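You operate a simulated robot arm through the tools that you are given. There is no shell and no other tool.

The job below is to be done with a simulated robot arm. You get a single attempt, and the scene is never put back.

## Task
Swap the empty clip strip for the blue one from the strip bin.
Fine: rocker to LOCK before the swap, empty strip into the red tub, bin shut again, clip dial on the new colour.

The check looks at the end state, three seconds after you hand in, the way a careful person would. Anything else that was tipped, shoved, dropped, spilled or broken makes it a failure.

## Robot
A 7-joint arm with a two-finger parallel gripper, fixed in place. Base frame: the origin is at the foot of the arm, x ahead of it, y to its left, z up; the work surface is at about z = 0.86. Units: m, degrees, N and s.
With the tool pointing down near the work surface it reaches from about 0.24 to 0.68 m from the base axis. Its first joint turns from -66.0 to 66.0 degrees. Payload 2.4 kg.
The TCP is the grasp point between the finger pads, 0.03 m short of the fingertips. In the tool frame z runs along the fingers and y along their closing line. The gripper opens to 0.094 m. The fingers are 0.028 m wide and 0.01 m thick; the gripper's body (0.05 by 0.096 m) begins 0.055 m behind the TCP.
Orientation is told as [roll, pitch, yaw] about the base's x, y, z axes, in that order, counted from this pose: with the fingers straight down and closing along the base's y, the tool's x points along the base's -x, its y along +y and its z along -z.

## Interface
- The arm moves only by the tool jog_arm. Its argument "targets" is a list of rows, each an object (a shift or turn left out is 0, a gripper value left out holds the last) with "delta_pos": the shift along the tool's x, y, z in units of 50 mm (1.0 is 50 mm), a list of three; "angular": the turn, a rotation vector about the tool's x, y, z in units of 6 degrees (1.0 is 6 degrees), a list of three; "gripper": the opening, from 0 (shut) to 1 (fully open). In form: [{"delta_pos": [tx, ty, tz], "angular": [ax, ay, az], "gripper": gripper}, ...]. A call has 1 to 20 rows; each row shifts and turns the commanded pose from where the row before left it, along the tool's axes as they then stand. A call with a number of a shift or a turn outside -1 to 1 is refused whole. A row lasts 0.2 s, in which the tool goes at most 0.05 m and 8.6 degrees; a call with a longer step from one row to the next is refused whole, and so is a gripper value outside its range. A pose out of reach is approached as far as the arm can. The call stops where the force on the tool passes 40 N (or 10 N more than at its start, if that is more) or the arm is blocked; 0.2 s more then pass. The fingers move at their own pace (about 0.153 m/s each) and stop on an object; they squeeze with about 41 N. The grip force told is the motor's: it shows also when the fingers shut on nothing. Time passes only in rows, and 0.2 s behind the last, so rows that do not move let the fingers close. The reply holds the time, the measured pose of the TCP, the force on the tool along the base axes, the opening and the grip force, in the units named above and with some noise, with the torque about the TCP (base axes, N m) and any sound that the robot's microphone picked up.
- Cameras (640 x 400 px; columns grow to the right, rows downward): "scene" is fixed at [0.0453, 0.516, 1.4134]; the picture's right is [-0.30, -0.96, 0.00], its down [-0.80, 0.25, -0.55] and it looks along [0.52, -0.16, -0.84] (base axes); focal length 214 px, centre (320, 200). "wrist" rides on the gripper at [0.076, 0.014, -0.103] in the tool frame; the picture's right is [-0.18, 0.98, 0.00], its down [-0.75, -0.14, -0.64] and it looks along [-0.63, -0.12, 0.77] (tool axes); focal length 243 px, centre (320, 200).
- grab_frame(camera): a new picture of that camera. The clock stands still meanwhile.
- measure_at(camera, pixels): for up to 12 pixels [column, row] of the newest picture of that camera ("zoom" is the newest enlarged one), the place [x, y, z] in the base frame of the surface seen there, good to about 0.002 m. The clock stands still meanwhile.
- enlarge(camera, box): a new picture of the part [left, top, right, bottom] of that camera's present view, enlarged. The clock stands still meanwhile.
- job_done(): hands the job in; it is judged then, once.

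Leave the gripper open and the arm clear of the work at the hand-in unless told otherwise.

The tools are called after "Call:" by a JSON object that holds its "method" and its "body". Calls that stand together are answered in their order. jog_arm: Moves the arm, as the interface text tells. Its arguments: {"type":"object","properties":{"targets":{"type":"array","items":{"type":"object","properties":{"delta_pos":{"type":"array","items":{"type":"number"}},"angular":{"type":"array","items":{"type":"number"}},"gripper":{"type":"number"}}}}},"required":["targets"]} The other tools are called the same way: grab_frame (camera) takes a picture; measure_at (camera, pixels) gives the place of the surface under pixels of a picture; enlarge (camera, box) takes an enlarged picture of a part of a camera's view; job_done () hands the job in.

At the start:

```text
t: 0.0
tcp_pos: [0.3618, 0.3052, 1.2255]
tool_rot: [0.0, 0.0, 0.1]
contact_force: [0.3, 0.1, -0.5]
wrist_torque: [0.0, -0.01, 0.01]
opening: 0.0939
gripper_force: 0.1
```

scene: 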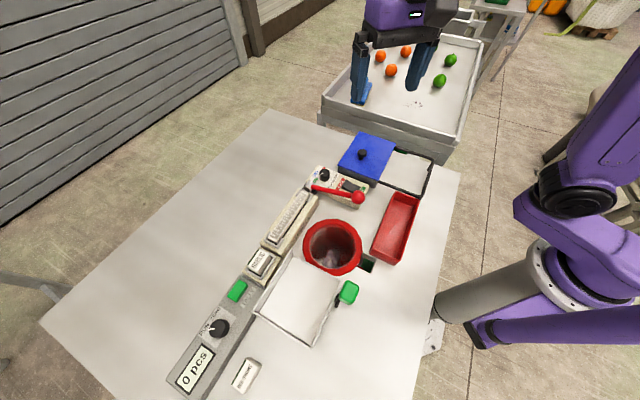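
wrist: 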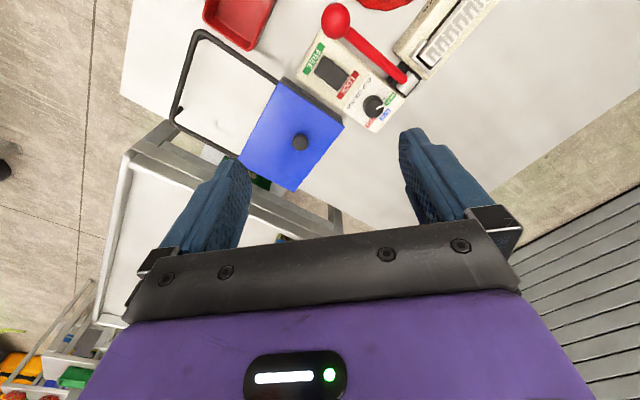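

I'll start by looking closer. In the scene picture, the machine runs diagonally, with the rocker and dial panel near (340,185), the blue bin lid near (366,158) and red containers near (333,247) and (395,228). I'm enlarging several parts.

Call:
{"method": "enlarge", "body": {"camera": "scene", "box": [280, 120, 440, 220]}}

Call:
{"method": "enlarge", "body": {"camera": "wrist", "box": [160, 0, 480, 200]}}

Call:
{"method": "enlarge", "body": {"camera": "scene", "box": [160, 180, 440, 400]}}

```text
4.00 times, centred on (360, 170) of scene
```

zoom: 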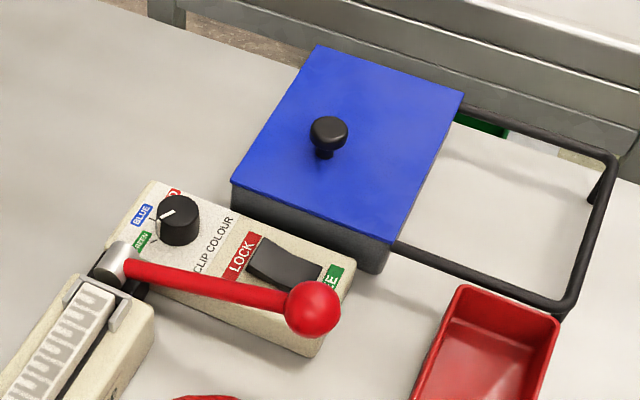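

```text
2.00 times, centred on (320, 100) of wrist
```

zoom: 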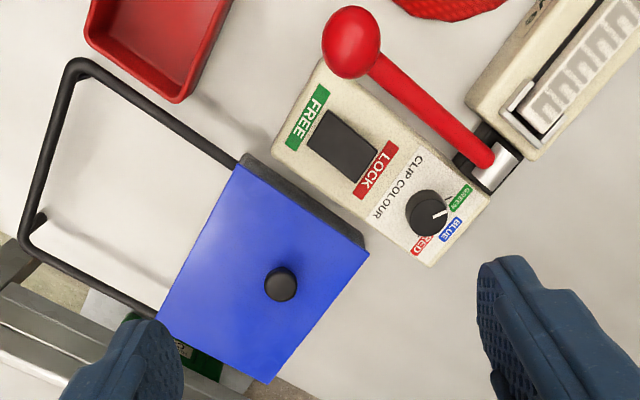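

```text
1.82 times, centred on (300, 290) of scene
```

zoom: 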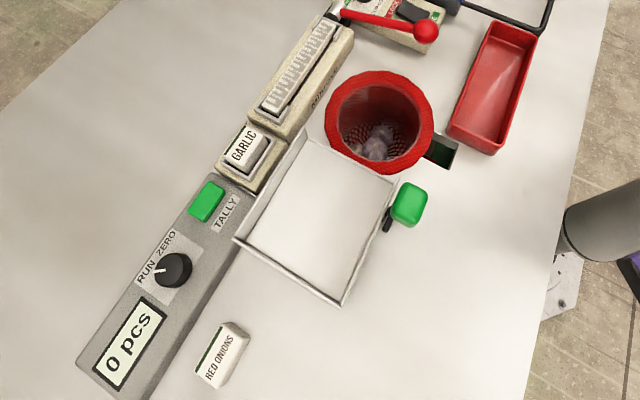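

The rocker panel reads LOCK / FREE, and the dial shows RED / BLUE / GREEN with its pointer seemingly on GREEN. The bin has a blue lid with a knob and rails to its right. Next I'm enlarging the strip track and measuring it.

Call:
{"method": "enlarge", "body": {"camera": "scene", "box": [240, 160, 368, 290]}}

Call:
{"method": "measure_at", "body": {"camera": "scene", "pixels": [[361, 153], [350, 138], [392, 145], [340, 166], [376, 180], [432, 163], [423, 194], [358, 197], [316, 190], [345, 186], [325, 175], [420, 150]]}}

Call:
{"method": "measure_at", "body": {"camera": "wrist", "pixels": [[301, 142], [281, 78], [343, 124], [240, 158], [295, 190], [200, 32], [172, 115], [374, 105], [330, 72], [335, 20], [405, 85], [275, 45]]}}

```text
3.08 times, centred on (304, 225) of scene
```

zoom: 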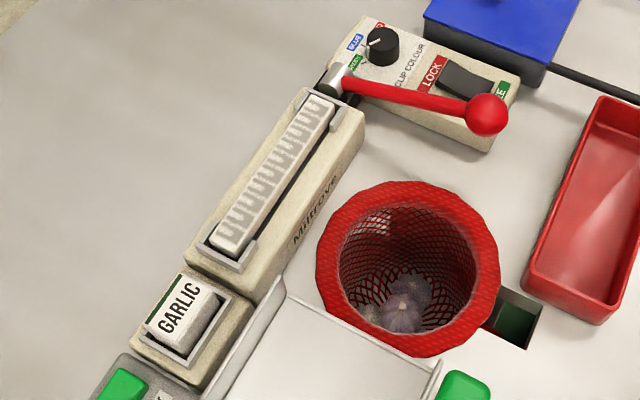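

```text
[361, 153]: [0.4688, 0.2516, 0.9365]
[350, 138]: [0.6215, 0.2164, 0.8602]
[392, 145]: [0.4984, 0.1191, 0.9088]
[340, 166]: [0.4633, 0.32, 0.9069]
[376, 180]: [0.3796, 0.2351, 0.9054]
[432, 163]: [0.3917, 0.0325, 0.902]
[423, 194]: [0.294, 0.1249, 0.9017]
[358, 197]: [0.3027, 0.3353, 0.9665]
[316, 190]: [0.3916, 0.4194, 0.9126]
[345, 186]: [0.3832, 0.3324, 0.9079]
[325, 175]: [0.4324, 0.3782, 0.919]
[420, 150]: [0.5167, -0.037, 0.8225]
```

```text
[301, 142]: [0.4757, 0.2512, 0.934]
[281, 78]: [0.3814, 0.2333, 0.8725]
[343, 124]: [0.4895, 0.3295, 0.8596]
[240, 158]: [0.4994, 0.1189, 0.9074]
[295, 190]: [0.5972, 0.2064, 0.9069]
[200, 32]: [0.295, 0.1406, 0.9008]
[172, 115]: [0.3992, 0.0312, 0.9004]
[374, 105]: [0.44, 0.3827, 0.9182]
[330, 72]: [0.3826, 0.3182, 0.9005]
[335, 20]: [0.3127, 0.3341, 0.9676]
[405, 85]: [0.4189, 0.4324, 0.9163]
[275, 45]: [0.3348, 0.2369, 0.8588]
```

Next I'm measuring the track and strip ends, the red tub, the dial and the rocker, using pixels in the newest scene zoom.

Call:
{"method": "measure_at", "body": {"camera": "zoom", "pixels": [[230, 235], [318, 105], [275, 170], [215, 222], [240, 245], [310, 95], [330, 105], [225, 250], [200, 235], [355, 110], [250, 280], [190, 255]]}}

Call:
{"method": "measure_at", "body": {"camera": "scene", "pixels": [[405, 194], [418, 198], [388, 196], [372, 250], [393, 262], [400, 215], [390, 240], [333, 222], [305, 245], [361, 248], [333, 270], [365, 262]]}}

```text
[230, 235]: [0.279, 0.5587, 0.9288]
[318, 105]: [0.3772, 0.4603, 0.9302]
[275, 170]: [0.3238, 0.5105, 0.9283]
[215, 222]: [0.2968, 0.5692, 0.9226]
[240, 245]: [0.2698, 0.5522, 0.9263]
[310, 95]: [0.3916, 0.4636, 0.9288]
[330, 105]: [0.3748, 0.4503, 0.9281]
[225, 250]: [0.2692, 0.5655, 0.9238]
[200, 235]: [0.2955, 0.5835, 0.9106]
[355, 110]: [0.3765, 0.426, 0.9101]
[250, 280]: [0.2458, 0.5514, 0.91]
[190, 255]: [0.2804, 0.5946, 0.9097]
```

```text
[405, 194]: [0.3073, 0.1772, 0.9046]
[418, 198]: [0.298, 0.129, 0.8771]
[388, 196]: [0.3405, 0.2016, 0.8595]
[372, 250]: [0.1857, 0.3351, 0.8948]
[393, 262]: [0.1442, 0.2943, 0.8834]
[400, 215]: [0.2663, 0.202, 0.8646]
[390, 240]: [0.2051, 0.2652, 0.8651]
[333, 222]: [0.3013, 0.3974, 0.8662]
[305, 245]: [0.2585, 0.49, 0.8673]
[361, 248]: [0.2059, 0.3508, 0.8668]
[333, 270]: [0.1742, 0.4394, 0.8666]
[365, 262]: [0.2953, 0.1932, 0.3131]
```

The strip in the track runs from about (0.275,0.562) to (0.388,0.458) at z≈0.929. The tub centre is around (0.24,0.24). I'm moving the wrist camera in to see the rocker, dial and bin more closely.

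Call:
{"method": "jog_arm", "body": {"targets": [{"delta_pos": [0.26, 0.288, 0.66]}, {"delta_pos": [0.26, 0.288, 0.66]}, {"delta_pos": [0.26, 0.288, 0.66]}, {"delta_pos": [0.26, 0.288, 0.66]}, {"delta_pos": [0.26, 0.288, 0.6]}]}}

Call:
{"method": "grab_frame", "body": {"camera": "wrist"}}

Call:
{"method": "enlarge", "body": {"camera": "wrist", "box": [240, 120, 400, 220]}}

```text
t: 1.2
tcp_pos: [0.2978, 0.3752, 1.0628]
tool_rot: [0.0, 0.0, 0.1]
contact_force: [-0.8, 0.4, -0.2]
wrist_torque: [-0.02, 0.01, 0.02]
opening: 0.094
gripper_force: 0.0
```

```text
taken
```

wrist: 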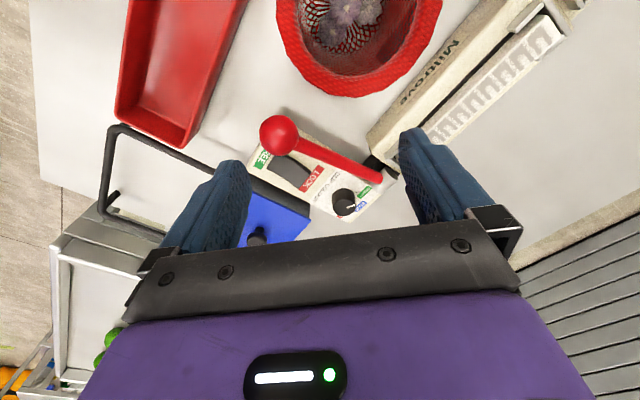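

```text
4.00 times, centred on (320, 170) of wrist
```

zoom: 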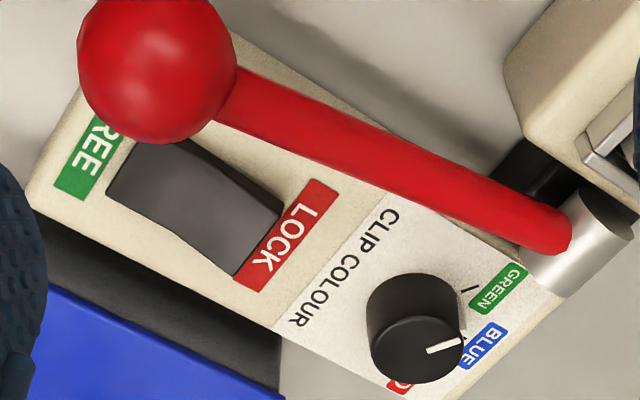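

I see the rocker between FREE (left) and LOCK (right), and the dial knob with a white pointer. I'm enlarging more from both cameras to read the rocker tilt and pointer direction.

Call:
{"method": "enlarge", "body": {"camera": "wrist", "box": [320, 180, 384, 220]}}

Call:
{"method": "enlarge", "body": {"camera": "scene", "box": [310, 160, 374, 200]}}

```text
10.00 times, centred on (352, 200) of wrist
```

zoom: 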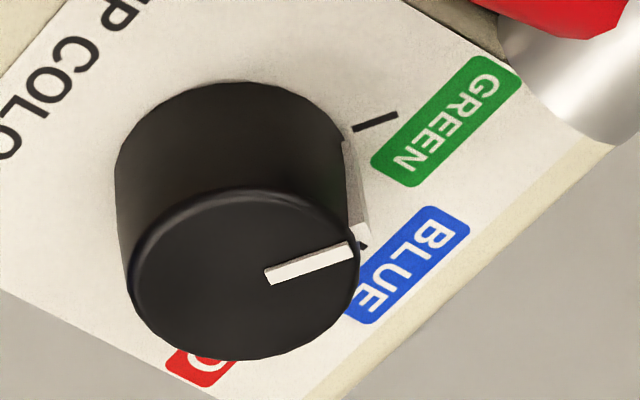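

```text
10.00 times, centred on (342, 180) of scene
```

zoom: 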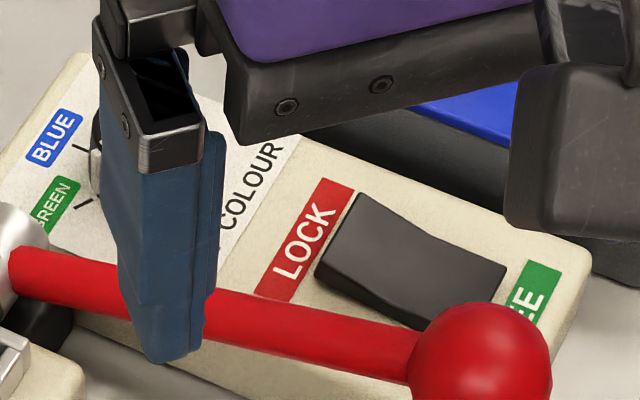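

The rocker's LOCK end looks raised, so it's on FREE. The pointer lines up with the GREEN tick. I'm measuring label, tick, knob and rocker heights next, starting with the scene zoom pixels.

Call:
{"method": "measure_at", "body": {"camera": "zoom", "pixels": [[350, 210], [330, 265], [410, 230], [400, 275], [495, 275], [430, 310], [345, 240], [470, 290], [310, 240], [560, 280], [55, 140], [55, 205]]}}

Call:
{"method": "enlarge", "body": {"camera": "wrist", "box": [320, 180, 384, 220]}}

```text
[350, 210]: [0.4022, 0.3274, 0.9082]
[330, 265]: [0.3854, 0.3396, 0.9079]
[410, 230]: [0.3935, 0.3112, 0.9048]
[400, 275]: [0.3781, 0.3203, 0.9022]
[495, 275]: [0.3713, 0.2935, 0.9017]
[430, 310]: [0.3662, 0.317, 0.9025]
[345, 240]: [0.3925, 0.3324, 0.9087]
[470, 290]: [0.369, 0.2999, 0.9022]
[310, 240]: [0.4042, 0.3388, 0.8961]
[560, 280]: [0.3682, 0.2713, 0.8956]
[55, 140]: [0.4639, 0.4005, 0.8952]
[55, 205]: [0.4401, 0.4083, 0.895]
```

```text
10.00 times, centred on (352, 200) of wrist
```

zoom: 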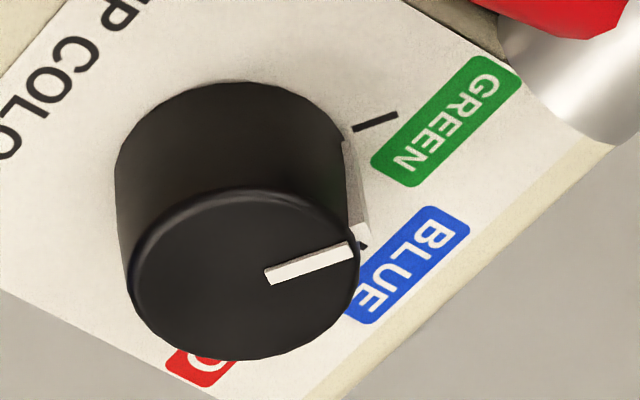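

The LOCK end is at z≈0.908 against 0.902 at FREE, so the rocker is on FREE. I'm measuring the dial in the wrist zoom: knob top centre (243,275), pointer tip (350,248), GREEN tick (375,122) and the labels.

Call:
{"method": "measure_at", "body": {"camera": "zoom", "pixels": [[243, 275], [268, 278], [348, 250], [140, 290], [340, 300], [245, 355], [240, 200], [358, 127], [398, 115], [445, 122], [405, 268], [200, 370]]}}

```text
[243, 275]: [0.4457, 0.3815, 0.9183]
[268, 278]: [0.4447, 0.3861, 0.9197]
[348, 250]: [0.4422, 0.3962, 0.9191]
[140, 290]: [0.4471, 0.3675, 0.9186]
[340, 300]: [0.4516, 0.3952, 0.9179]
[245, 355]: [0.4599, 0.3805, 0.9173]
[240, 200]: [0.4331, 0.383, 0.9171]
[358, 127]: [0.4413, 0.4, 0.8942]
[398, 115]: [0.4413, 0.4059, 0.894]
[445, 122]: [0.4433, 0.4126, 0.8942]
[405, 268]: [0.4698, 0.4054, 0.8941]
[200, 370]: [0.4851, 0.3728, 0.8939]
```

Summary of the readings: the knob top is centred near (0.446,0.382,0.919) and about 29 mm wide. GREEN is at about 104°, BLUE at about 46° and RED at about -13°. The rocker's LOCK end is near (0.389,0.329).

Next I close the fingers, turn the tool about 44° to line up with the machine, and move over the LOCK end, still high up.

Call:
{"method": "jog_arm", "body": {"targets": [{"angular": [0, 0, 0.927], "gripper": 0}, {"angular": [0, 0, 0.927]}, {"angular": [0, 0, 0.927]}, {"angular": [0, 0, 0.927]}, {"angular": [0, 0, 0.927]}, {"angular": [0, 0, 0.927]}, {"angular": [0, 0, 0.927]}, {"angular": [0, 0, 0.927]}, {"delta_pos": [-0.65, 0.205, 0]}, {"delta_pos": [-0.65, 0.205, 0]}, {"delta_pos": [-0.65, 0.205, 0]}, {}]}}

Call:
{"method": "grab_frame", "body": {"camera": "wrist"}}

Call:
{"method": "grab_frame", "body": {"camera": "scene"}}

```text
t: 3.8
tcp_pos: [0.3905, 0.3283, 1.0633]
tool_rot: [0.0, 0.1, -44.5]
contact_force: [-0.5, 0.2, 0.7]
wrist_torque: [0.0, 0.0, -0.01]
opening: 0.0
gripper_force: 33.4
```

```text
taken
```

wrist: 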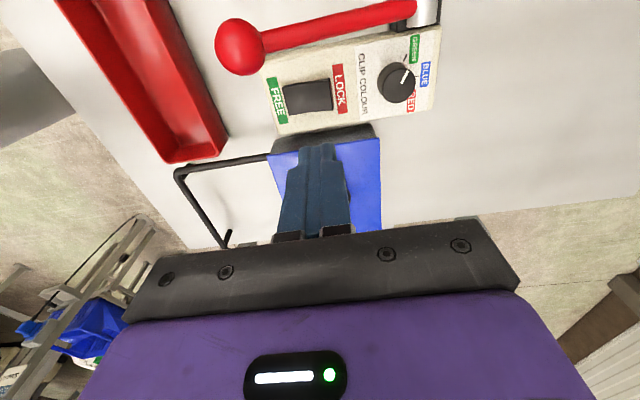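

```text
taken
```

scene: 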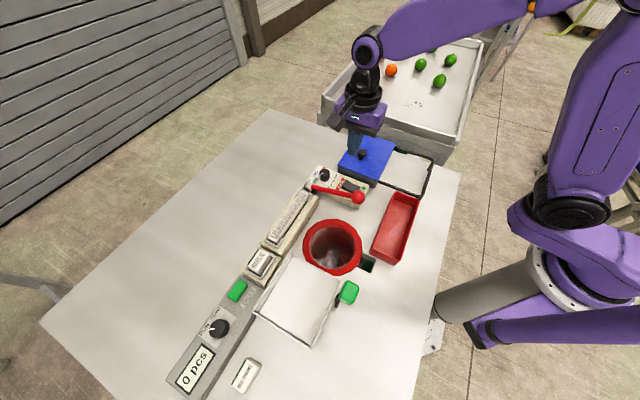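

This gives a good view of the panel. I'm enlarging and measuring the rocker and dial from here.

Call:
{"method": "enlarge", "body": {"camera": "wrist", "box": [260, 20, 452, 140]}}

Call:
{"method": "measure_at", "body": {"camera": "zoom", "pixels": [[80, 215], [85, 300], [240, 195], [238, 285], [160, 245], [270, 240], [420, 200], [490, 165], [460, 235], [515, 85], [550, 180], [505, 260]]}}

```text
3.33 times, centred on (356, 80) of wrist
```

zoom: 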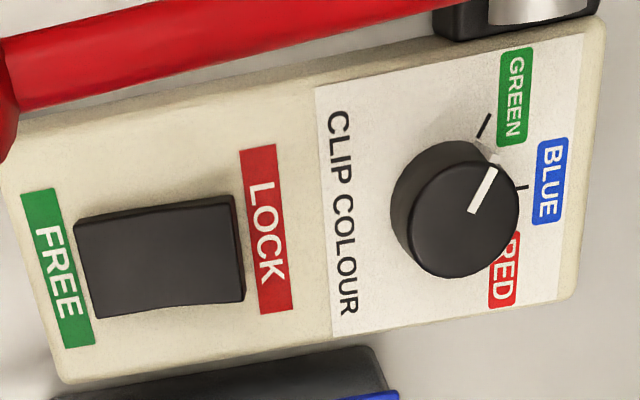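

```text
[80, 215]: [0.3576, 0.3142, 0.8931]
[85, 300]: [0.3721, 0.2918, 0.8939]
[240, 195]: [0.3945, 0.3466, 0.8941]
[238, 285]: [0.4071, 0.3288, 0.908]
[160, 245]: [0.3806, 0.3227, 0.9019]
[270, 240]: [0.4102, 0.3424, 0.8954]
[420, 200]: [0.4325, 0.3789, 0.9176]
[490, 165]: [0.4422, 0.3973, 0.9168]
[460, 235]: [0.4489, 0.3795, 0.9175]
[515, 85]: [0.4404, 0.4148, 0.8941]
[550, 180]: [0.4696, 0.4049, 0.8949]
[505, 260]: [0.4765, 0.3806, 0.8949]
```

The rocker is centred near (0.381,0.321). I'm lowering the closed fingertips to just above the LOCK end at about (0.391,0.330), with the TCP at z≈0.945.

Call:
{"method": "jog_arm", "body": {"targets": [{"delta_pos": [0, 0.03, 0.8]}, {"delta_pos": [0, 0, 0.8]}, {"delta_pos": [0, 0, 0.5]}, {"delta_pos": [0, 0, 0.26]}]}}

Call:
{"method": "enlarge", "body": {"camera": "scene", "box": [300, 140, 396, 200]}}

```text
t: 4.8
tcp_pos: [0.3893, 0.329, 0.9456]
tool_rot: [-0.1, 0.1, -44.5]
contact_force: [-1.3, 0.0, -0.5]
wrist_torque: [0.01, 0.0, 0.0]
opening: 0.0001
gripper_force: 33.0
```

```text
6.67 times, centred on (348, 170) of scene
```

zoom: 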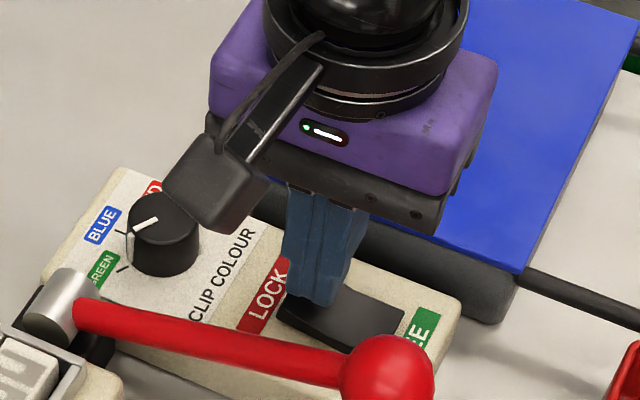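

The fingertips are just above the LOCK end, so I'm pressing down in small steps.

Call:
{"method": "jog_arm", "body": {"targets": [{"delta_pos": [0, 0.02, 0.08]}, {"delta_pos": [0, 0, 0.08]}, {"delta_pos": [0, 0, 0.08]}, {"delta_pos": [0, 0, 0.06]}]}}

Call:
{"method": "enlarge", "body": {"camera": "scene", "box": [300, 140, 396, 200]}}

```text
t: 5.8
tcp_pos: [0.3907, 0.3313, 0.9358]
tool_rot: [0.2, 0.0, -44.4]
contact_force: [-4.0, -3.5, 12.4]
wrist_torque: [-0.17, 0.2, -0.05]
opening: 0.0
gripper_force: 32.8
stopped in row 4: the force on the tool passed its limit at 48 N (the readings are from after the stop); the commanded pose is now the measured one
```

```text
6.67 times, centred on (348, 170) of scene
```

zoom: 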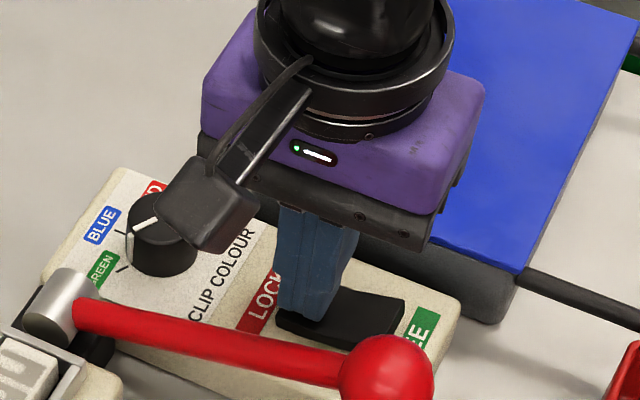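

The force spiked to 48 N and the FREE end now looks raised. I'm lifting straight up to check the rocker.

Call:
{"method": "jog_arm", "body": {"targets": [{"delta_pos": [0, 0, -0.3]}, {"delta_pos": [0, 0, -0.8]}, {"delta_pos": [0, 0, -0.8]}, {"delta_pos": [0, 0, -0.5]}]}}

Call:
{"method": "enlarge", "body": {"camera": "wrist", "box": [260, 20, 452, 140]}}

Call:
{"method": "enlarge", "body": {"camera": "scene", "box": [300, 140, 396, 200]}}

Call:
{"method": "measure_at", "body": {"camera": "zoom", "pixels": [[290, 310], [310, 320], [340, 310], [340, 330], [380, 310], [375, 330], [395, 310], [300, 300], [415, 350], [265, 310], [330, 300], [360, 340]]}}

```text
t: 6.8
tcp_pos: [0.3936, 0.333, 1.0543]
tool_rot: [0.2, 0.0, -44.6]
contact_force: [0.7, 0.1, 1.0]
wrist_torque: [-0.01, 0.02, -0.03]
opening: 0.0
gripper_force: 32.3
```

```text
3.33 times, centred on (356, 80) of wrist
```

zoom: 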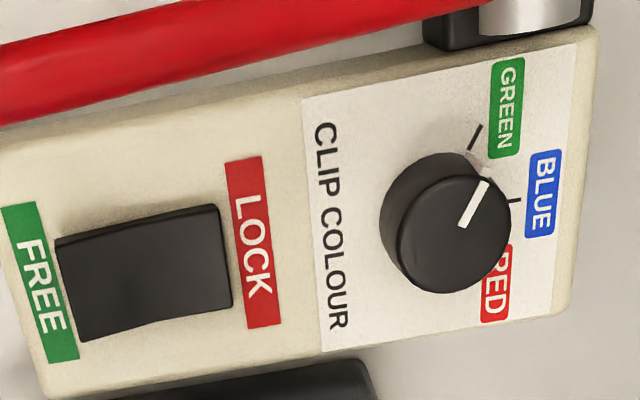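

```text
6.67 times, centred on (348, 170) of scene
```

zoom: 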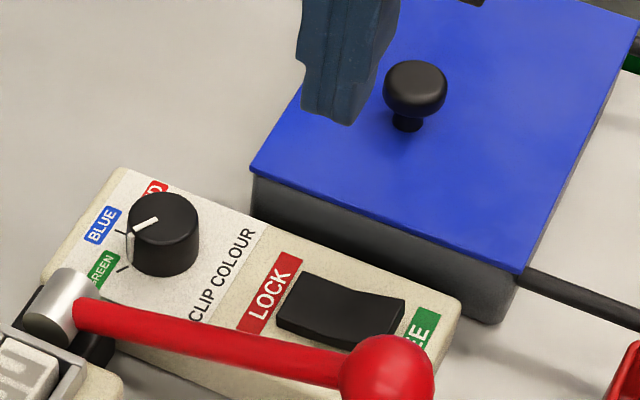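

```text
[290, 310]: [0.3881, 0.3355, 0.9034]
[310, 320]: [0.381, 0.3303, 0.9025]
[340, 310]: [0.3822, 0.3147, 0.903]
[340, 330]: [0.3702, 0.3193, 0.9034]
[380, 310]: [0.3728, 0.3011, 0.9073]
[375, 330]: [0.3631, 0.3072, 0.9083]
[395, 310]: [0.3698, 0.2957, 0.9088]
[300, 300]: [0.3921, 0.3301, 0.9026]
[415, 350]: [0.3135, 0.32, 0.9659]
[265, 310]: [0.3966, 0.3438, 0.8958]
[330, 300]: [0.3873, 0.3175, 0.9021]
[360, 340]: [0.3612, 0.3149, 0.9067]
```

The rocker now sits on LOCK: its LOCK end is at z≈0.9026 and its FREE end at 0.9085. Next is the dial, so I'm re-measuring the knob rim and the lever pivot from the wrist camera before gripping.

Call:
{"method": "enlarge", "body": {"camera": "wrist", "box": [352, 0, 448, 110]}}

```text
3.64 times, centred on (400, 55) of wrist
```

zoom: 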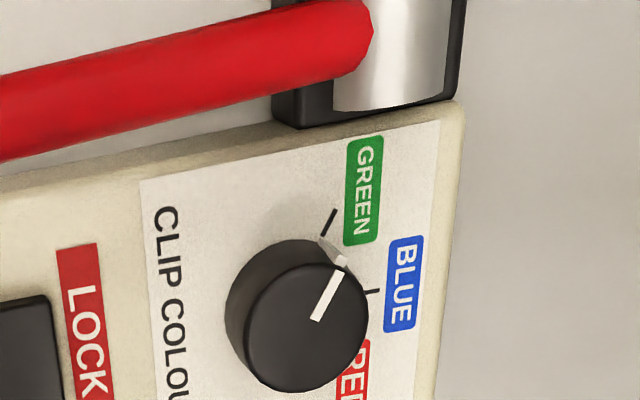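

I'm measuring the knob rim, the ticks and the pivot edges in this zoom.

Call:
{"method": "measure_at", "body": {"camera": "zoom", "pixels": [[250, 325], [362, 318], [308, 270], [300, 382], [306, 327], [317, 316], [341, 266], [377, 292], [333, 212], [290, 115], [395, 70], [450, 95]]}}

```text
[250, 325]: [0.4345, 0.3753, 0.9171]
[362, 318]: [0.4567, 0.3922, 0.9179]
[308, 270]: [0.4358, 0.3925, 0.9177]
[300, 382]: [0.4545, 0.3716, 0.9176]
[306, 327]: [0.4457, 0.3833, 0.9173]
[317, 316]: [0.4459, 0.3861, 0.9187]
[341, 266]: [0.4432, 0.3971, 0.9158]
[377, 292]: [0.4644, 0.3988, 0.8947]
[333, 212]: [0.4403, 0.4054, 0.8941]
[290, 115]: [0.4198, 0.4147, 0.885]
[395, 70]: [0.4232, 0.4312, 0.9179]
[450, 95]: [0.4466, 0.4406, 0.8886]
```

The knob centre is about (0.4454,0.383), and a turn of roughly 60° clockwise from above takes it from GREEN to BLUE. I'm moving over the knob with the fingers part open and yaw about -15°, which keeps clear of the lever pivot at (0.42,0.415).

Call:
{"method": "jog_arm", "body": {"targets": [{"delta_pos": [-0.018, 0.72, 0], "gripper": 0.5}, {"delta_pos": [-0.018, 0.72, 0]}, {"angular": [0, 0, -0.985]}, {"angular": [0, 0, -0.985]}, {"angular": [0, 0, -0.985]}, {"angular": [0, 0, -0.985]}, {"angular": [0, 0, -0.985]}, {}]}}

Call:
{"method": "jog_arm", "body": {"targets": [{}]}}

Call:
{"method": "jog_arm", "body": {"targets": [{}]}}

Call:
{"method": "enlarge", "body": {"camera": "scene", "box": [280, 130, 376, 190]}}

```text
t: 8.6
tcp_pos: [0.442, 0.3824, 1.0555]
tool_rot: [0.1, -0.2, -14.8]
contact_force: [-0.2, 0.9, 0.9]
wrist_torque: [-0.01, -0.01, -0.01]
opening: 0.0472
gripper_force: 0.1
```

```text
t: 9.0
tcp_pos: [0.4423, 0.3817, 1.0549]
tool_rot: [0.1, -0.1, -14.9]
contact_force: [-0.4, 0.3, -0.2]
wrist_torque: [-0.01, 0.01, -0.01]
opening: 0.047
gripper_force: 0.1
```

```text
t: 9.4
tcp_pos: [0.4429, 0.3827, 1.055]
tool_rot: [0.1, -0.2, -14.8]
contact_force: [-0.1, -0.3, 0.3]
wrist_torque: [0.0, 0.02, -0.03]
opening: 0.0471
gripper_force: 0.0
```

```text
6.67 times, centred on (328, 160) of scene
```

zoom: 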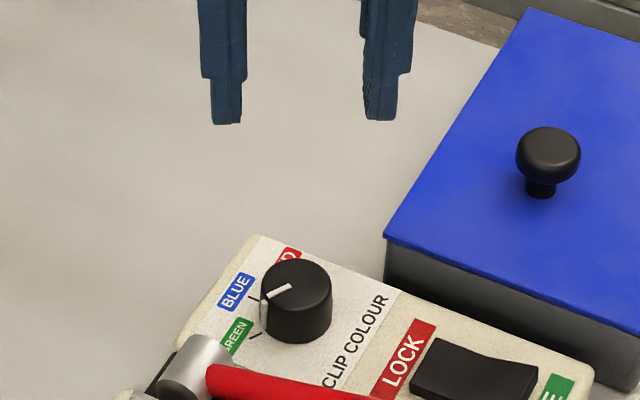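

The fingers straddle the knob from above, with the TCP at about (0.4424,0.3823). I'm making a small correction and lowering to TCP z≈0.929, so the tips end about 4 mm above the panel.

Call:
{"method": "jog_arm", "body": {"targets": [{"delta_pos": [-0.054, 0.03, 0.8]}, {"delta_pos": [0, 0, 0.8]}, {"delta_pos": [0, 0, 0.5]}, {"delta_pos": [0, 0, 0.25]}, {"delta_pos": [0, 0, 0.17]}]}}

Call:
{"method": "enlarge", "body": {"camera": "scene", "box": [280, 130, 376, 190]}}

Call:
{"method": "grab_frame", "body": {"camera": "wrist"}}

```text
t: 10.6
tcp_pos: [0.4449, 0.382, 0.9289]
tool_rot: [0.0, -0.1, -14.9]
contact_force: [0.6, -0.9, -0.5]
wrist_torque: [0.02, 0.02, 0.0]
opening: 0.0471
gripper_force: 0.0
```

```text
6.67 times, centred on (328, 160) of scene
```

zoom: 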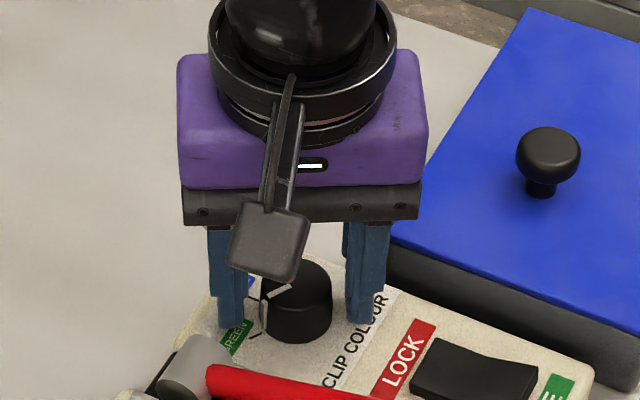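

```text
taken
```

wrist: 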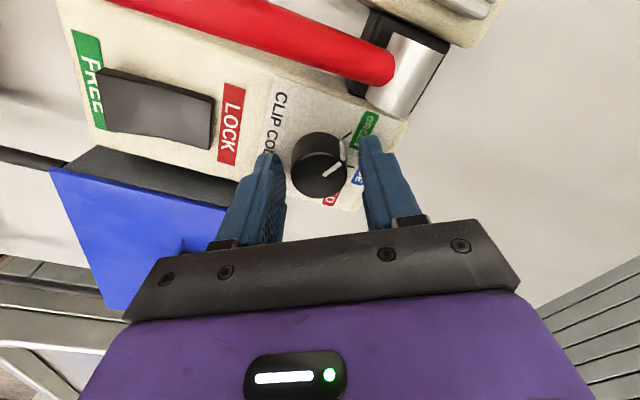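

The knob sits centred between the fingers, so I'm closing on it.

Call:
{"method": "jog_arm", "body": {"targets": [{"gripper": 0.28}, {"gripper": 0.2}, {"gripper": 0.2}]}}

```text
t: 11.4
tcp_pos: [0.4453, 0.3817, 0.9284]
tool_rot: [0.0, 0.0, -15.1]
contact_force: [-2.1, -3.6, 0.2]
wrist_torque: [-0.16, 0.11, -0.01]
opening: 0.0329
gripper_force: 45.2
```

I'm gripped on the knob at 33 mm opening. Now I turn 54° clockwise, then check the pointer.

Call:
{"method": "jog_arm", "body": {"targets": [{"angular": [0, 0, 1]}, {"angular": [0, 0, 1]}, {"angular": [0, 0, 1]}, {"angular": [0, 0, 1]}, {"angular": [0, 0, 1]}, {"angular": [0, 0, 1]}, {"angular": [0, 0, 1]}, {"angular": [0, 0, 1]}, {"angular": [0, 0, 1]}]}}

Call:
{"method": "enlarge", "body": {"camera": "wrist", "box": [260, 80, 420, 230]}}

Call:
{"method": "enlarge", "body": {"camera": "scene", "box": [280, 130, 376, 190]}}

```text
t: 13.4
tcp_pos: [0.4459, 0.3816, 0.9277]
tool_rot: [0.0, -0.1, -69.2]
contact_force: [-7.1, -14.2, -4.2]
wrist_torque: [0.01, 0.55, 0.01]
opening: 0.0328
gripper_force: 45.2
```

```text
2.67 times, centred on (340, 155) of wrist
```

zoom: 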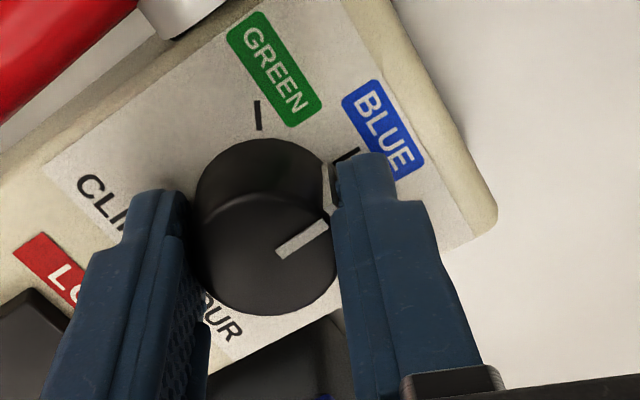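

```text
6.67 times, centred on (328, 160) of scene
```

zoom: 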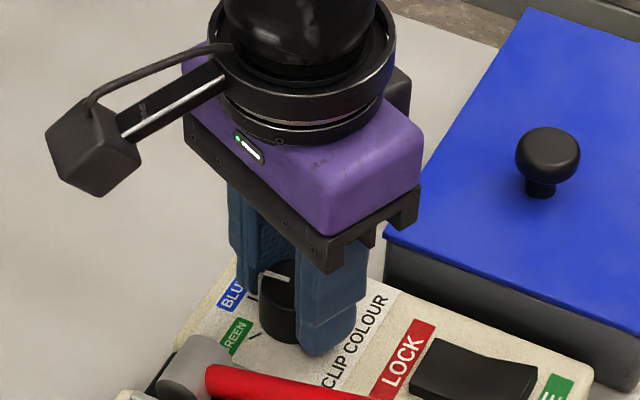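

The pointer is nearly parallel to the BLUE tick, so I'm turning about 5° more, then releasing and lifting to check.

Call:
{"method": "jog_arm", "body": {"targets": [{"angular": [0, 0, 0.8]}, {}, {"gripper": 0.5}, {"gripper": 0.5}, {"delta_pos": [0, 0, -0.5]}, {"delta_pos": [0, 0, -0.9]}, {"delta_pos": [0, 0, -0.9]}, {"delta_pos": [0, 0, -0.3]}]}}

Call:
{"method": "grab_frame", "body": {"camera": "wrist"}}

Call:
{"method": "enlarge", "body": {"camera": "scene", "box": [300, 155, 364, 195]}}

```text
t: 15.2
tcp_pos: [0.4465, 0.3837, 1.058]
tool_rot: [0.2, 0.1, -73.7]
contact_force: [0.5, -0.4, -0.1]
wrist_torque: [0.01, -0.02, -0.01]
opening: 0.0472
gripper_force: 0.1
```

```text
taken
```

wrist: 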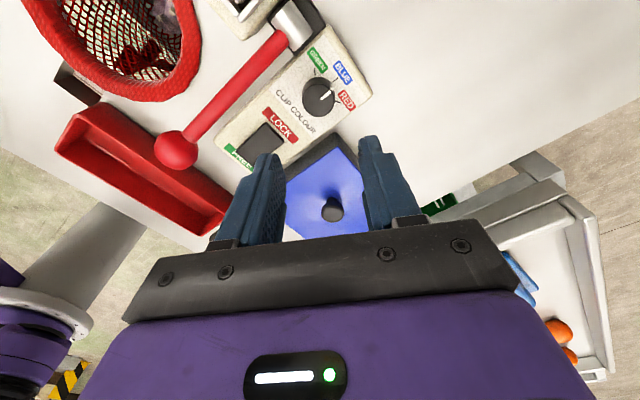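

```text
10.00 times, centred on (332, 175) of scene
```

zoom: 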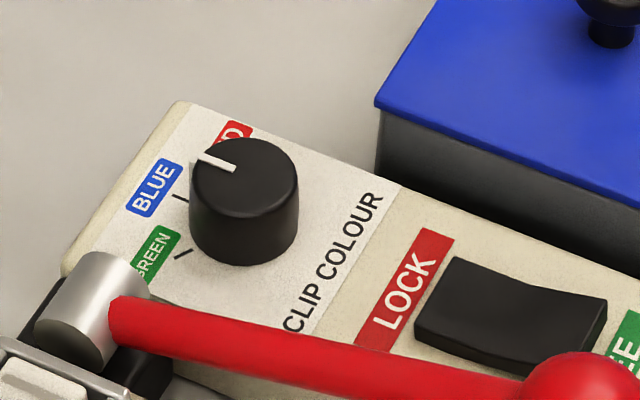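

The pointer now looks close to BLUE, and I'm zooming in with the wrist camera to measure its angle.

Call:
{"method": "enlarge", "body": {"camera": "wrist", "box": [288, 60, 368, 120]}}

```text
6.67 times, centred on (328, 90) of wrist
```

zoom: 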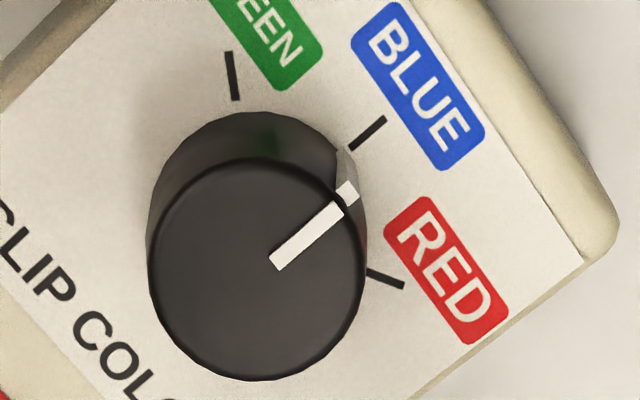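

In this view the pointer (about 41° in the picture) is parallel to the BLUE tick (about 39°). I'm confirming by measurement.

Call:
{"method": "measure_at", "body": {"camera": "zoom", "pixels": [[278, 262], [338, 208], [258, 270], [352, 147], [385, 120], [235, 99], [230, 53], [370, 273], [403, 286], [160, 270], [355, 270], [258, 170]]}}

```text
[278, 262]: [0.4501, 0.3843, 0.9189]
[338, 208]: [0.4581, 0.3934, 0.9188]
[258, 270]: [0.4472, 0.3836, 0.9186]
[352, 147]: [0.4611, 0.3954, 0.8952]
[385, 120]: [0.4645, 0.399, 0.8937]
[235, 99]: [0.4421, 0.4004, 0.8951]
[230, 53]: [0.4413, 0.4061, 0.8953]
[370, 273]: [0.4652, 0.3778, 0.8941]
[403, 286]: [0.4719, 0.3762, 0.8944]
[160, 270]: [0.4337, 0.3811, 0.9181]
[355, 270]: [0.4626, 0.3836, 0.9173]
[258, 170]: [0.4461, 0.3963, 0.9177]
```

The dial reads BLUE: the pointer is at about 47-49° and the BLUE tick is at about 46°. Next I'm turning back to yaw -44.5° and moving the wrist camera to look at the bin.

Call:
{"method": "jog_arm", "body": {"targets": [{"angular": [0, 0, -0.973]}, {"angular": [0, 0, -0.973]}, {"angular": [0, 0, -0.973]}, {"angular": [0, 0, -0.973]}, {"angular": [0, 0, -0.973]}, {"delta_pos": [-0.292, -0.676, 0.1]}, {"delta_pos": [-0.292, -0.676, 0.1]}, {}]}}

Call:
{"method": "grab_frame", "body": {"camera": "wrist"}}

Call:
{"method": "enlarge", "body": {"camera": "wrist", "box": [200, 80, 420, 230]}}

```text
t: 17.0
tcp_pos: [0.4207, 0.3134, 1.0466]
tool_rot: [0.1, 0.0, -44.5]
contact_force: [0.4, -0.7, 0.2]
wrist_torque: [0.01, 0.01, 0.01]
opening: 0.0469
gripper_force: 0.1
```

```text
taken
```

wrist: 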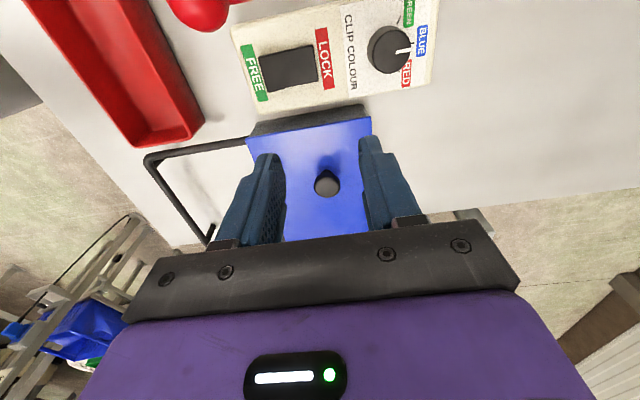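

```text
2.67 times, centred on (310, 155) of wrist
```

zoom: 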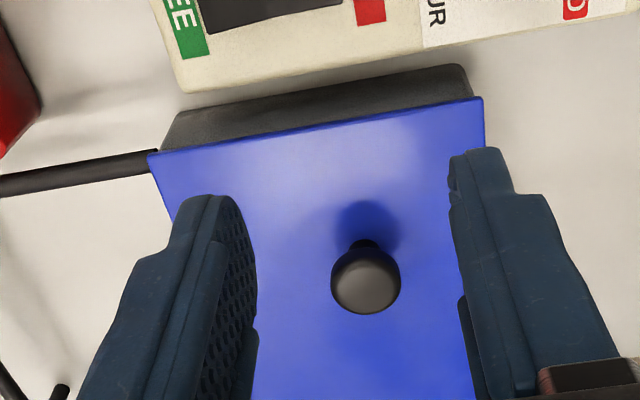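

The lid has a mushroom knob. I'm measuring its cap, the lid edges and the rail in this zoom.

Call:
{"method": "measure_at", "body": {"camera": "zoom", "pixels": [[338, 275], [393, 275], [366, 250], [366, 305], [366, 278], [365, 242], [155, 155], [478, 100], [480, 130], [100, 170], [300, 300], [430, 300]]}}

Call:
{"method": "enlarge", "body": {"camera": "scene", "box": [330, 125, 442, 205]}}

```text
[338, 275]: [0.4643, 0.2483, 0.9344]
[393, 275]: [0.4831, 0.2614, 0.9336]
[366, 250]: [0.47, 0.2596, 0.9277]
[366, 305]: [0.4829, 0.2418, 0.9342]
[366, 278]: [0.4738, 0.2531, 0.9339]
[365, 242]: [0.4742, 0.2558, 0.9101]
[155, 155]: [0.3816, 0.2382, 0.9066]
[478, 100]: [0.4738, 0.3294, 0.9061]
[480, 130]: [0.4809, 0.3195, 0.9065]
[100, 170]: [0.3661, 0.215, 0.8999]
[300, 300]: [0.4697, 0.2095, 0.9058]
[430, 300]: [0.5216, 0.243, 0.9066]
```

```text
5.00 times, centred on (386, 165) of scene
```

zoom: 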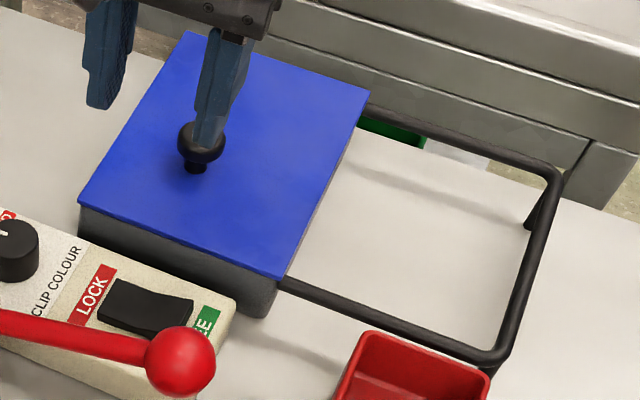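

The knob cap is centred near (0.4755,0.252) with its top at z≈0.935 and a width of about 24 mm. The lid edge direction is about 45°, and the rails run about 0.13 m along (-0.71,-0.71). I'm moving over the knob.

Call:
{"method": "jog_arm", "body": {"targets": [{"delta_pos": [-0.821, -0.054, 0]}, {"delta_pos": [-0.821, -0.054, 0]}, {"angular": [0, 0, 0.1]}, {}]}}

Call:
{"method": "jog_arm", "body": {"targets": [{}]}}

Call:
{"method": "grab_frame", "body": {"camera": "wrist"}}

Call:
{"method": "enlarge", "body": {"camera": "scene", "box": [330, 105, 442, 185]}}

```text
t: 18.0
tcp_pos: [0.4734, 0.2505, 1.0492]
tool_rot: [0.0, 0.0, -45.1]
contact_force: [0.2, 0.0, 0.2]
wrist_torque: [-0.02, -0.01, 0.01]
opening: 0.0469
gripper_force: 0.1
```

```text
t: 18.4
tcp_pos: [0.4745, 0.2518, 1.0477]
tool_rot: [0.0, 0.1, -45.1]
contact_force: [0.2, -0.4, -0.1]
wrist_torque: [-0.04, -0.01, 0.01]
opening: 0.047
gripper_force: 0.0
```

```text
taken
```

wrist: 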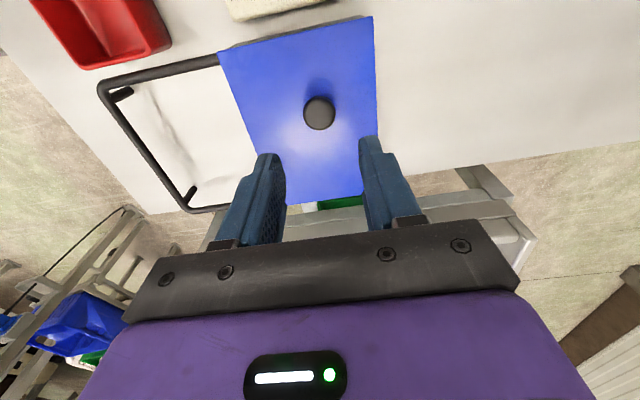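

```text
5.00 times, centred on (386, 145) of scene
```

zoom: 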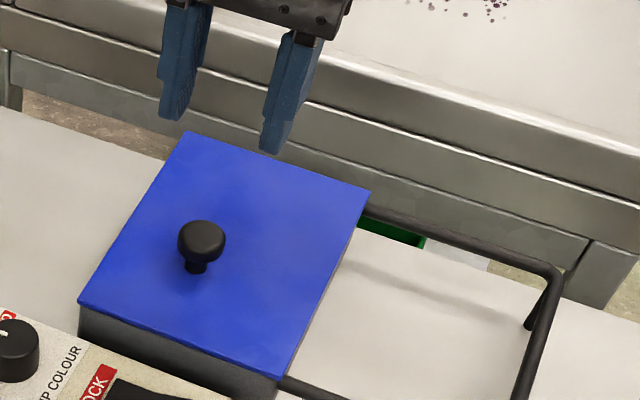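

I'm re-measuring the knob from this closer, steeper wrist view, with the cap at about (319,112).

Call:
{"method": "enlarge", "body": {"camera": "wrist", "box": [280, 80, 360, 130]}}

Call:
{"method": "measure_at", "body": {"camera": "wrist", "pixels": [[319, 112], [305, 110], [333, 113], [319, 99], [319, 126], [218, 53], [372, 18], [286, 204], [376, 120], [110, 85], [195, 205], [180, 68]]}}

```text
8.00 times, centred on (320, 105) of wrist
```

zoom: 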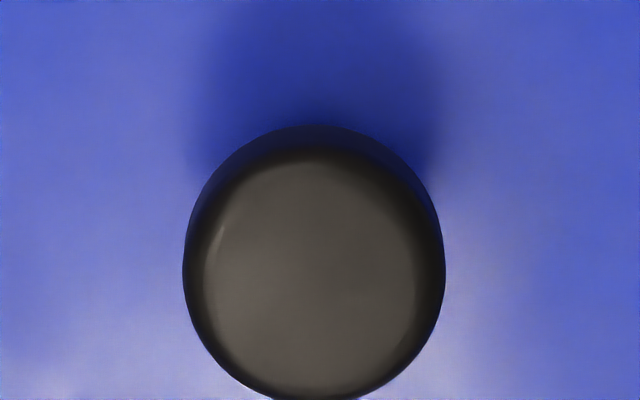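

```text
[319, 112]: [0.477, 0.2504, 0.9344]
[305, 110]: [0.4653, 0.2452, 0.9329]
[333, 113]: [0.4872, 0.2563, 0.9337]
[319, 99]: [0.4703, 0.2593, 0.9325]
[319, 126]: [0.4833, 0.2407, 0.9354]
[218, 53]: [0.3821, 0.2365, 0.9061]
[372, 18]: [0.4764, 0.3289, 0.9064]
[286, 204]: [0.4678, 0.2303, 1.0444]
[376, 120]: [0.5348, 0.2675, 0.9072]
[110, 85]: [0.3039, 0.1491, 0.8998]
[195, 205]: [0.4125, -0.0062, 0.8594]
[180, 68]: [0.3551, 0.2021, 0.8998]
```

The knob centre is (0.4765,0.2505). I'm making a small correction, lowering to TCP z≈0.9425 so the tips are about 5 mm above the lid, then closing.

Call:
{"method": "jog_arm", "body": {"targets": [{"delta_pos": [-0.045, 0.026, 0.9]}, {"delta_pos": [0, 0, 0.7]}, {"delta_pos": [0, 0, 0.35]}, {"delta_pos": [0, 0, 0.16]}, {}, {"gripper": 0.15}, {"gripper": 0.15}, {"gripper": 0.15}]}}

Call:
{"method": "enlarge", "body": {"camera": "scene", "box": [330, 115, 442, 195]}}

```text
t: 20.2
tcp_pos: [0.4751, 0.2497, 0.9416]
tool_rot: [-0.3, 0.2, -45.2]
contact_force: [-18.1, -17.7, 4.7]
wrist_torque: [-0.31, 0.18, -0.09]
opening: 0.0287
gripper_force: 45.3
```

```text
5.00 times, centred on (386, 155) of scene
```

zoom: 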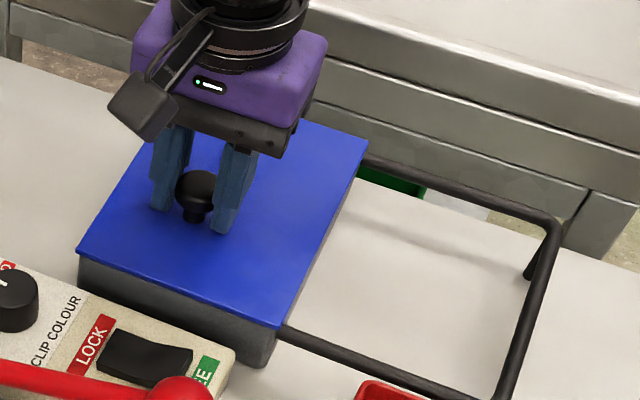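

The cap is gripped at 28.7 mm opening. I'm sliding the lid toward the rails along tool -y, a little at first to see how it behaves.

Call:
{"method": "jog_arm", "body": {"targets": [{"delta_pos": [0, -0.1, 0]}, {"delta_pos": [0, -0.15, 0]}, {"delta_pos": [0, -0.15, 0]}]}}

Call:
{"method": "enlarge", "body": {"camera": "scene", "box": [330, 115, 442, 195]}}

```text
t: 21.0
tcp_pos: [0.4627, 0.2389, 0.9419]
tool_rot: [0.4, 0.0, -45.1]
contact_force: [5.0, -4.4, -16.3]
wrist_torque: [-0.17, -0.47, 0.03]
opening: 0.0287
gripper_force: 45.1
```

```text
5.00 times, centred on (386, 155) of scene
```

zoom: 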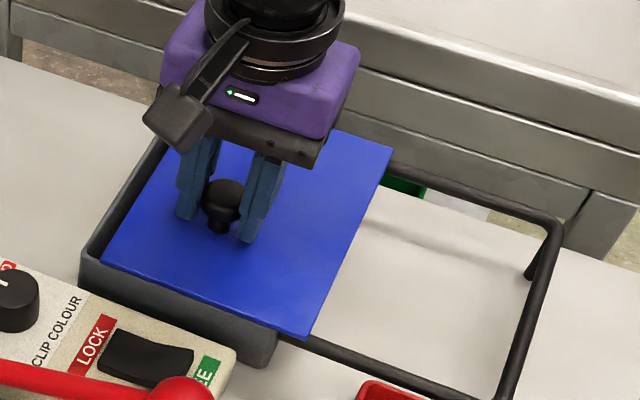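

The lid slides onto the rails. I'm continuing in small steps and easing down slightly, because the lid is pulling down on the tool (-16 N).

Call:
{"method": "jog_arm", "body": {"targets": [{"delta_pos": [0, -0.2, 0.01]}, {"delta_pos": [0, -0.25, 0.01]}, {"delta_pos": [0, -0.25, 0]}]}}

Call:
{"method": "enlarge", "body": {"camera": "scene", "box": [330, 115, 442, 195]}}

```text
t: 21.8
tcp_pos: [0.4391, 0.2126, 0.9436]
tool_rot: [0.3, -0.1, -45.2]
contact_force: [6.2, -4.5, -1.4]
wrist_torque: [-0.03, -0.02, -0.04]
opening: 0.0287
gripper_force: 45.2
```

```text
5.00 times, centred on (386, 155) of scene
```

zoom: 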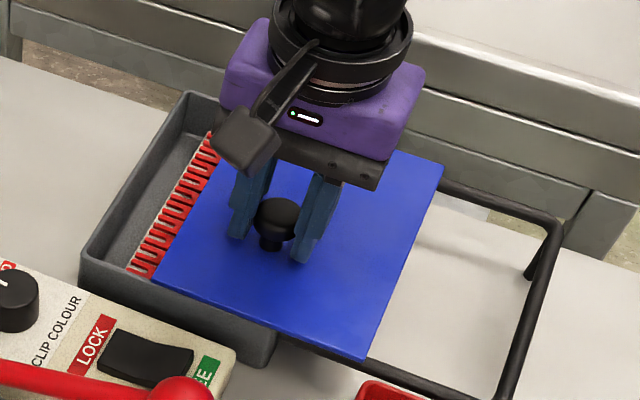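

A red strip shows inside the bin. I'm continuing the slide another 6 cm.

Call:
{"method": "jog_arm", "body": {"targets": [{"delta_pos": [0, -0.25, 0]}, {"delta_pos": [0, -0.25, 0]}, {"delta_pos": [0, -0.25, 0]}, {"delta_pos": [0, -0.25, 0]}, {"delta_pos": [0, -0.2, 0]}]}}

Call:
{"method": "enlarge", "body": {"camera": "scene", "box": [330, 125, 442, 205]}}

```text
t: 23.0
tcp_pos: [0.3957, 0.1707, 0.9436]
tool_rot: [0.4, 0.1, -45.3]
contact_force: [9.2, -9.9, 8.3]
wrist_torque: [-0.08, 0.03, 0.05]
opening: 0.0288
gripper_force: 45.0
```

```text
5.00 times, centred on (386, 165) of scene
```

zoom: 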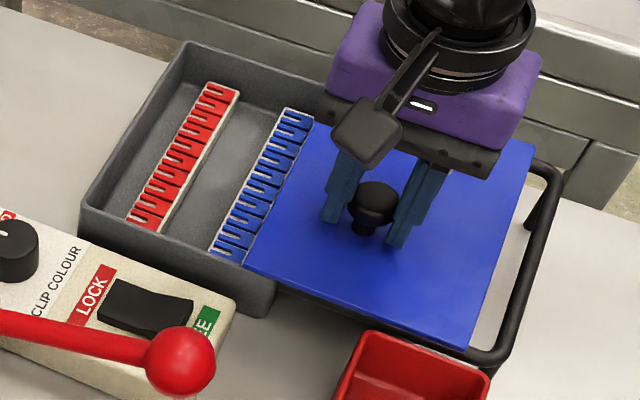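

The red strip is in the middle and the blue one is beside the lid edge. I'm sliding the lid about 1 cm more so the blue strip is clear.

Call:
{"method": "jog_arm", "body": {"targets": [{"delta_pos": [-0.01, -0.1, 0]}, {"delta_pos": [0, -0.1, 0]}]}}

Call:
{"method": "enlarge", "body": {"camera": "scene", "box": [330, 125, 442, 205]}}

```text
t: 23.6
tcp_pos: [0.3884, 0.1639, 0.9422]
tool_rot: [0.3, 0.0, -45.0]
contact_force: [7.9, -6.0, 8.2]
wrist_torque: [-0.06, -0.08, -0.06]
opening: 0.029
gripper_force: 45.2
```

```text
5.00 times, centred on (386, 165) of scene
```

zoom: 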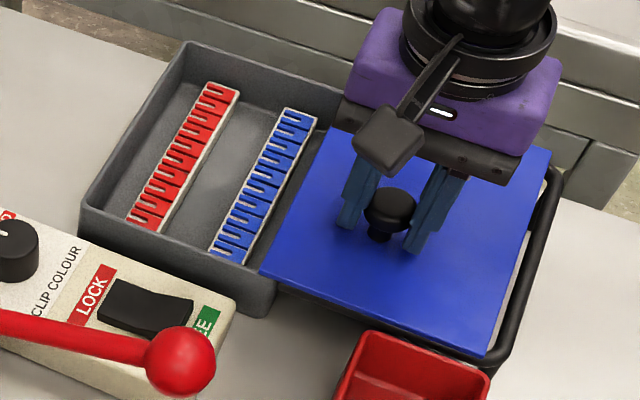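

I'm measuring the blue strip corners and the lid edge in this zoom to judge finger room.

Call:
{"method": "measure_at", "body": {"camera": "zoom", "pixels": [[215, 246], [240, 258], [315, 122], [288, 110], [264, 185], [262, 268], [300, 200], [335, 128], [285, 210], [150, 225], [230, 97], [190, 160]]}}

Call:
{"method": "enlarge", "body": {"camera": "scene", "box": [366, 140, 396, 185]}}

```text
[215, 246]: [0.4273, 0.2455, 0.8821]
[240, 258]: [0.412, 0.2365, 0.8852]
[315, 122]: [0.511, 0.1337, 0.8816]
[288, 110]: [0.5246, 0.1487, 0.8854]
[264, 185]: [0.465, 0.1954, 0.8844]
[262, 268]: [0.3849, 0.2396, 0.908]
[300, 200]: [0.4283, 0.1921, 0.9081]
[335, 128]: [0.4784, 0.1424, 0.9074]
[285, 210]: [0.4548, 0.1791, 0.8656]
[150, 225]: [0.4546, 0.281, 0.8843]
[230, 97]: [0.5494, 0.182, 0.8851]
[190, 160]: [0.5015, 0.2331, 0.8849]
```

```text
8.89 times, centred on (381, 162) of scene
```

zoom: 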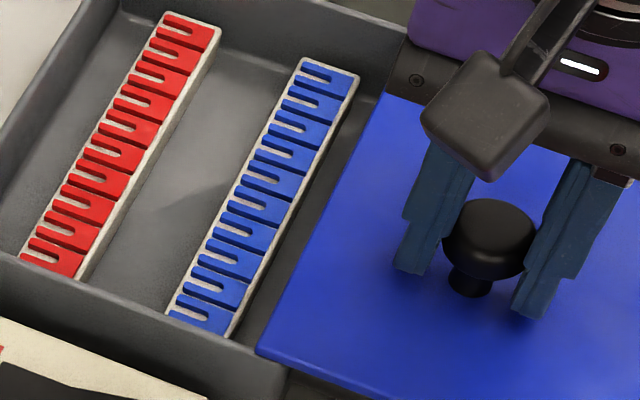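

The blue strip is centred near (0.468,0.191), about 20 mm wide, with its top at 0.885 and the floor at 0.866. The lid edge is 18 mm from it. I'm sliding the lid 5 mm more for finger room, then releasing the knob and lifting.

Call:
{"method": "jog_arm", "body": {"targets": [{"delta_pos": [-0.01, -0.1, 0]}, {}, {"gripper": 0.55}, {"gripper": 0.55}, {}]}}

Call:
{"method": "enlarge", "body": {"camera": "scene", "box": [330, 125, 442, 205]}}

```text
t: 24.8
tcp_pos: [0.3862, 0.159, 0.942]
tool_rot: [0.1, 0.0, -45.0]
contact_force: [0.0, 0.5, -0.7]
wrist_torque: [-0.01, 0.03, 0.04]
opening: 0.0515
gripper_force: 0.1
```

```text
5.00 times, centred on (386, 165) of scene
```

zoom: 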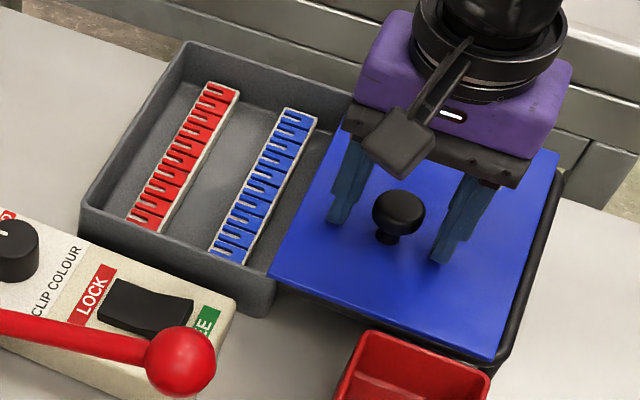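

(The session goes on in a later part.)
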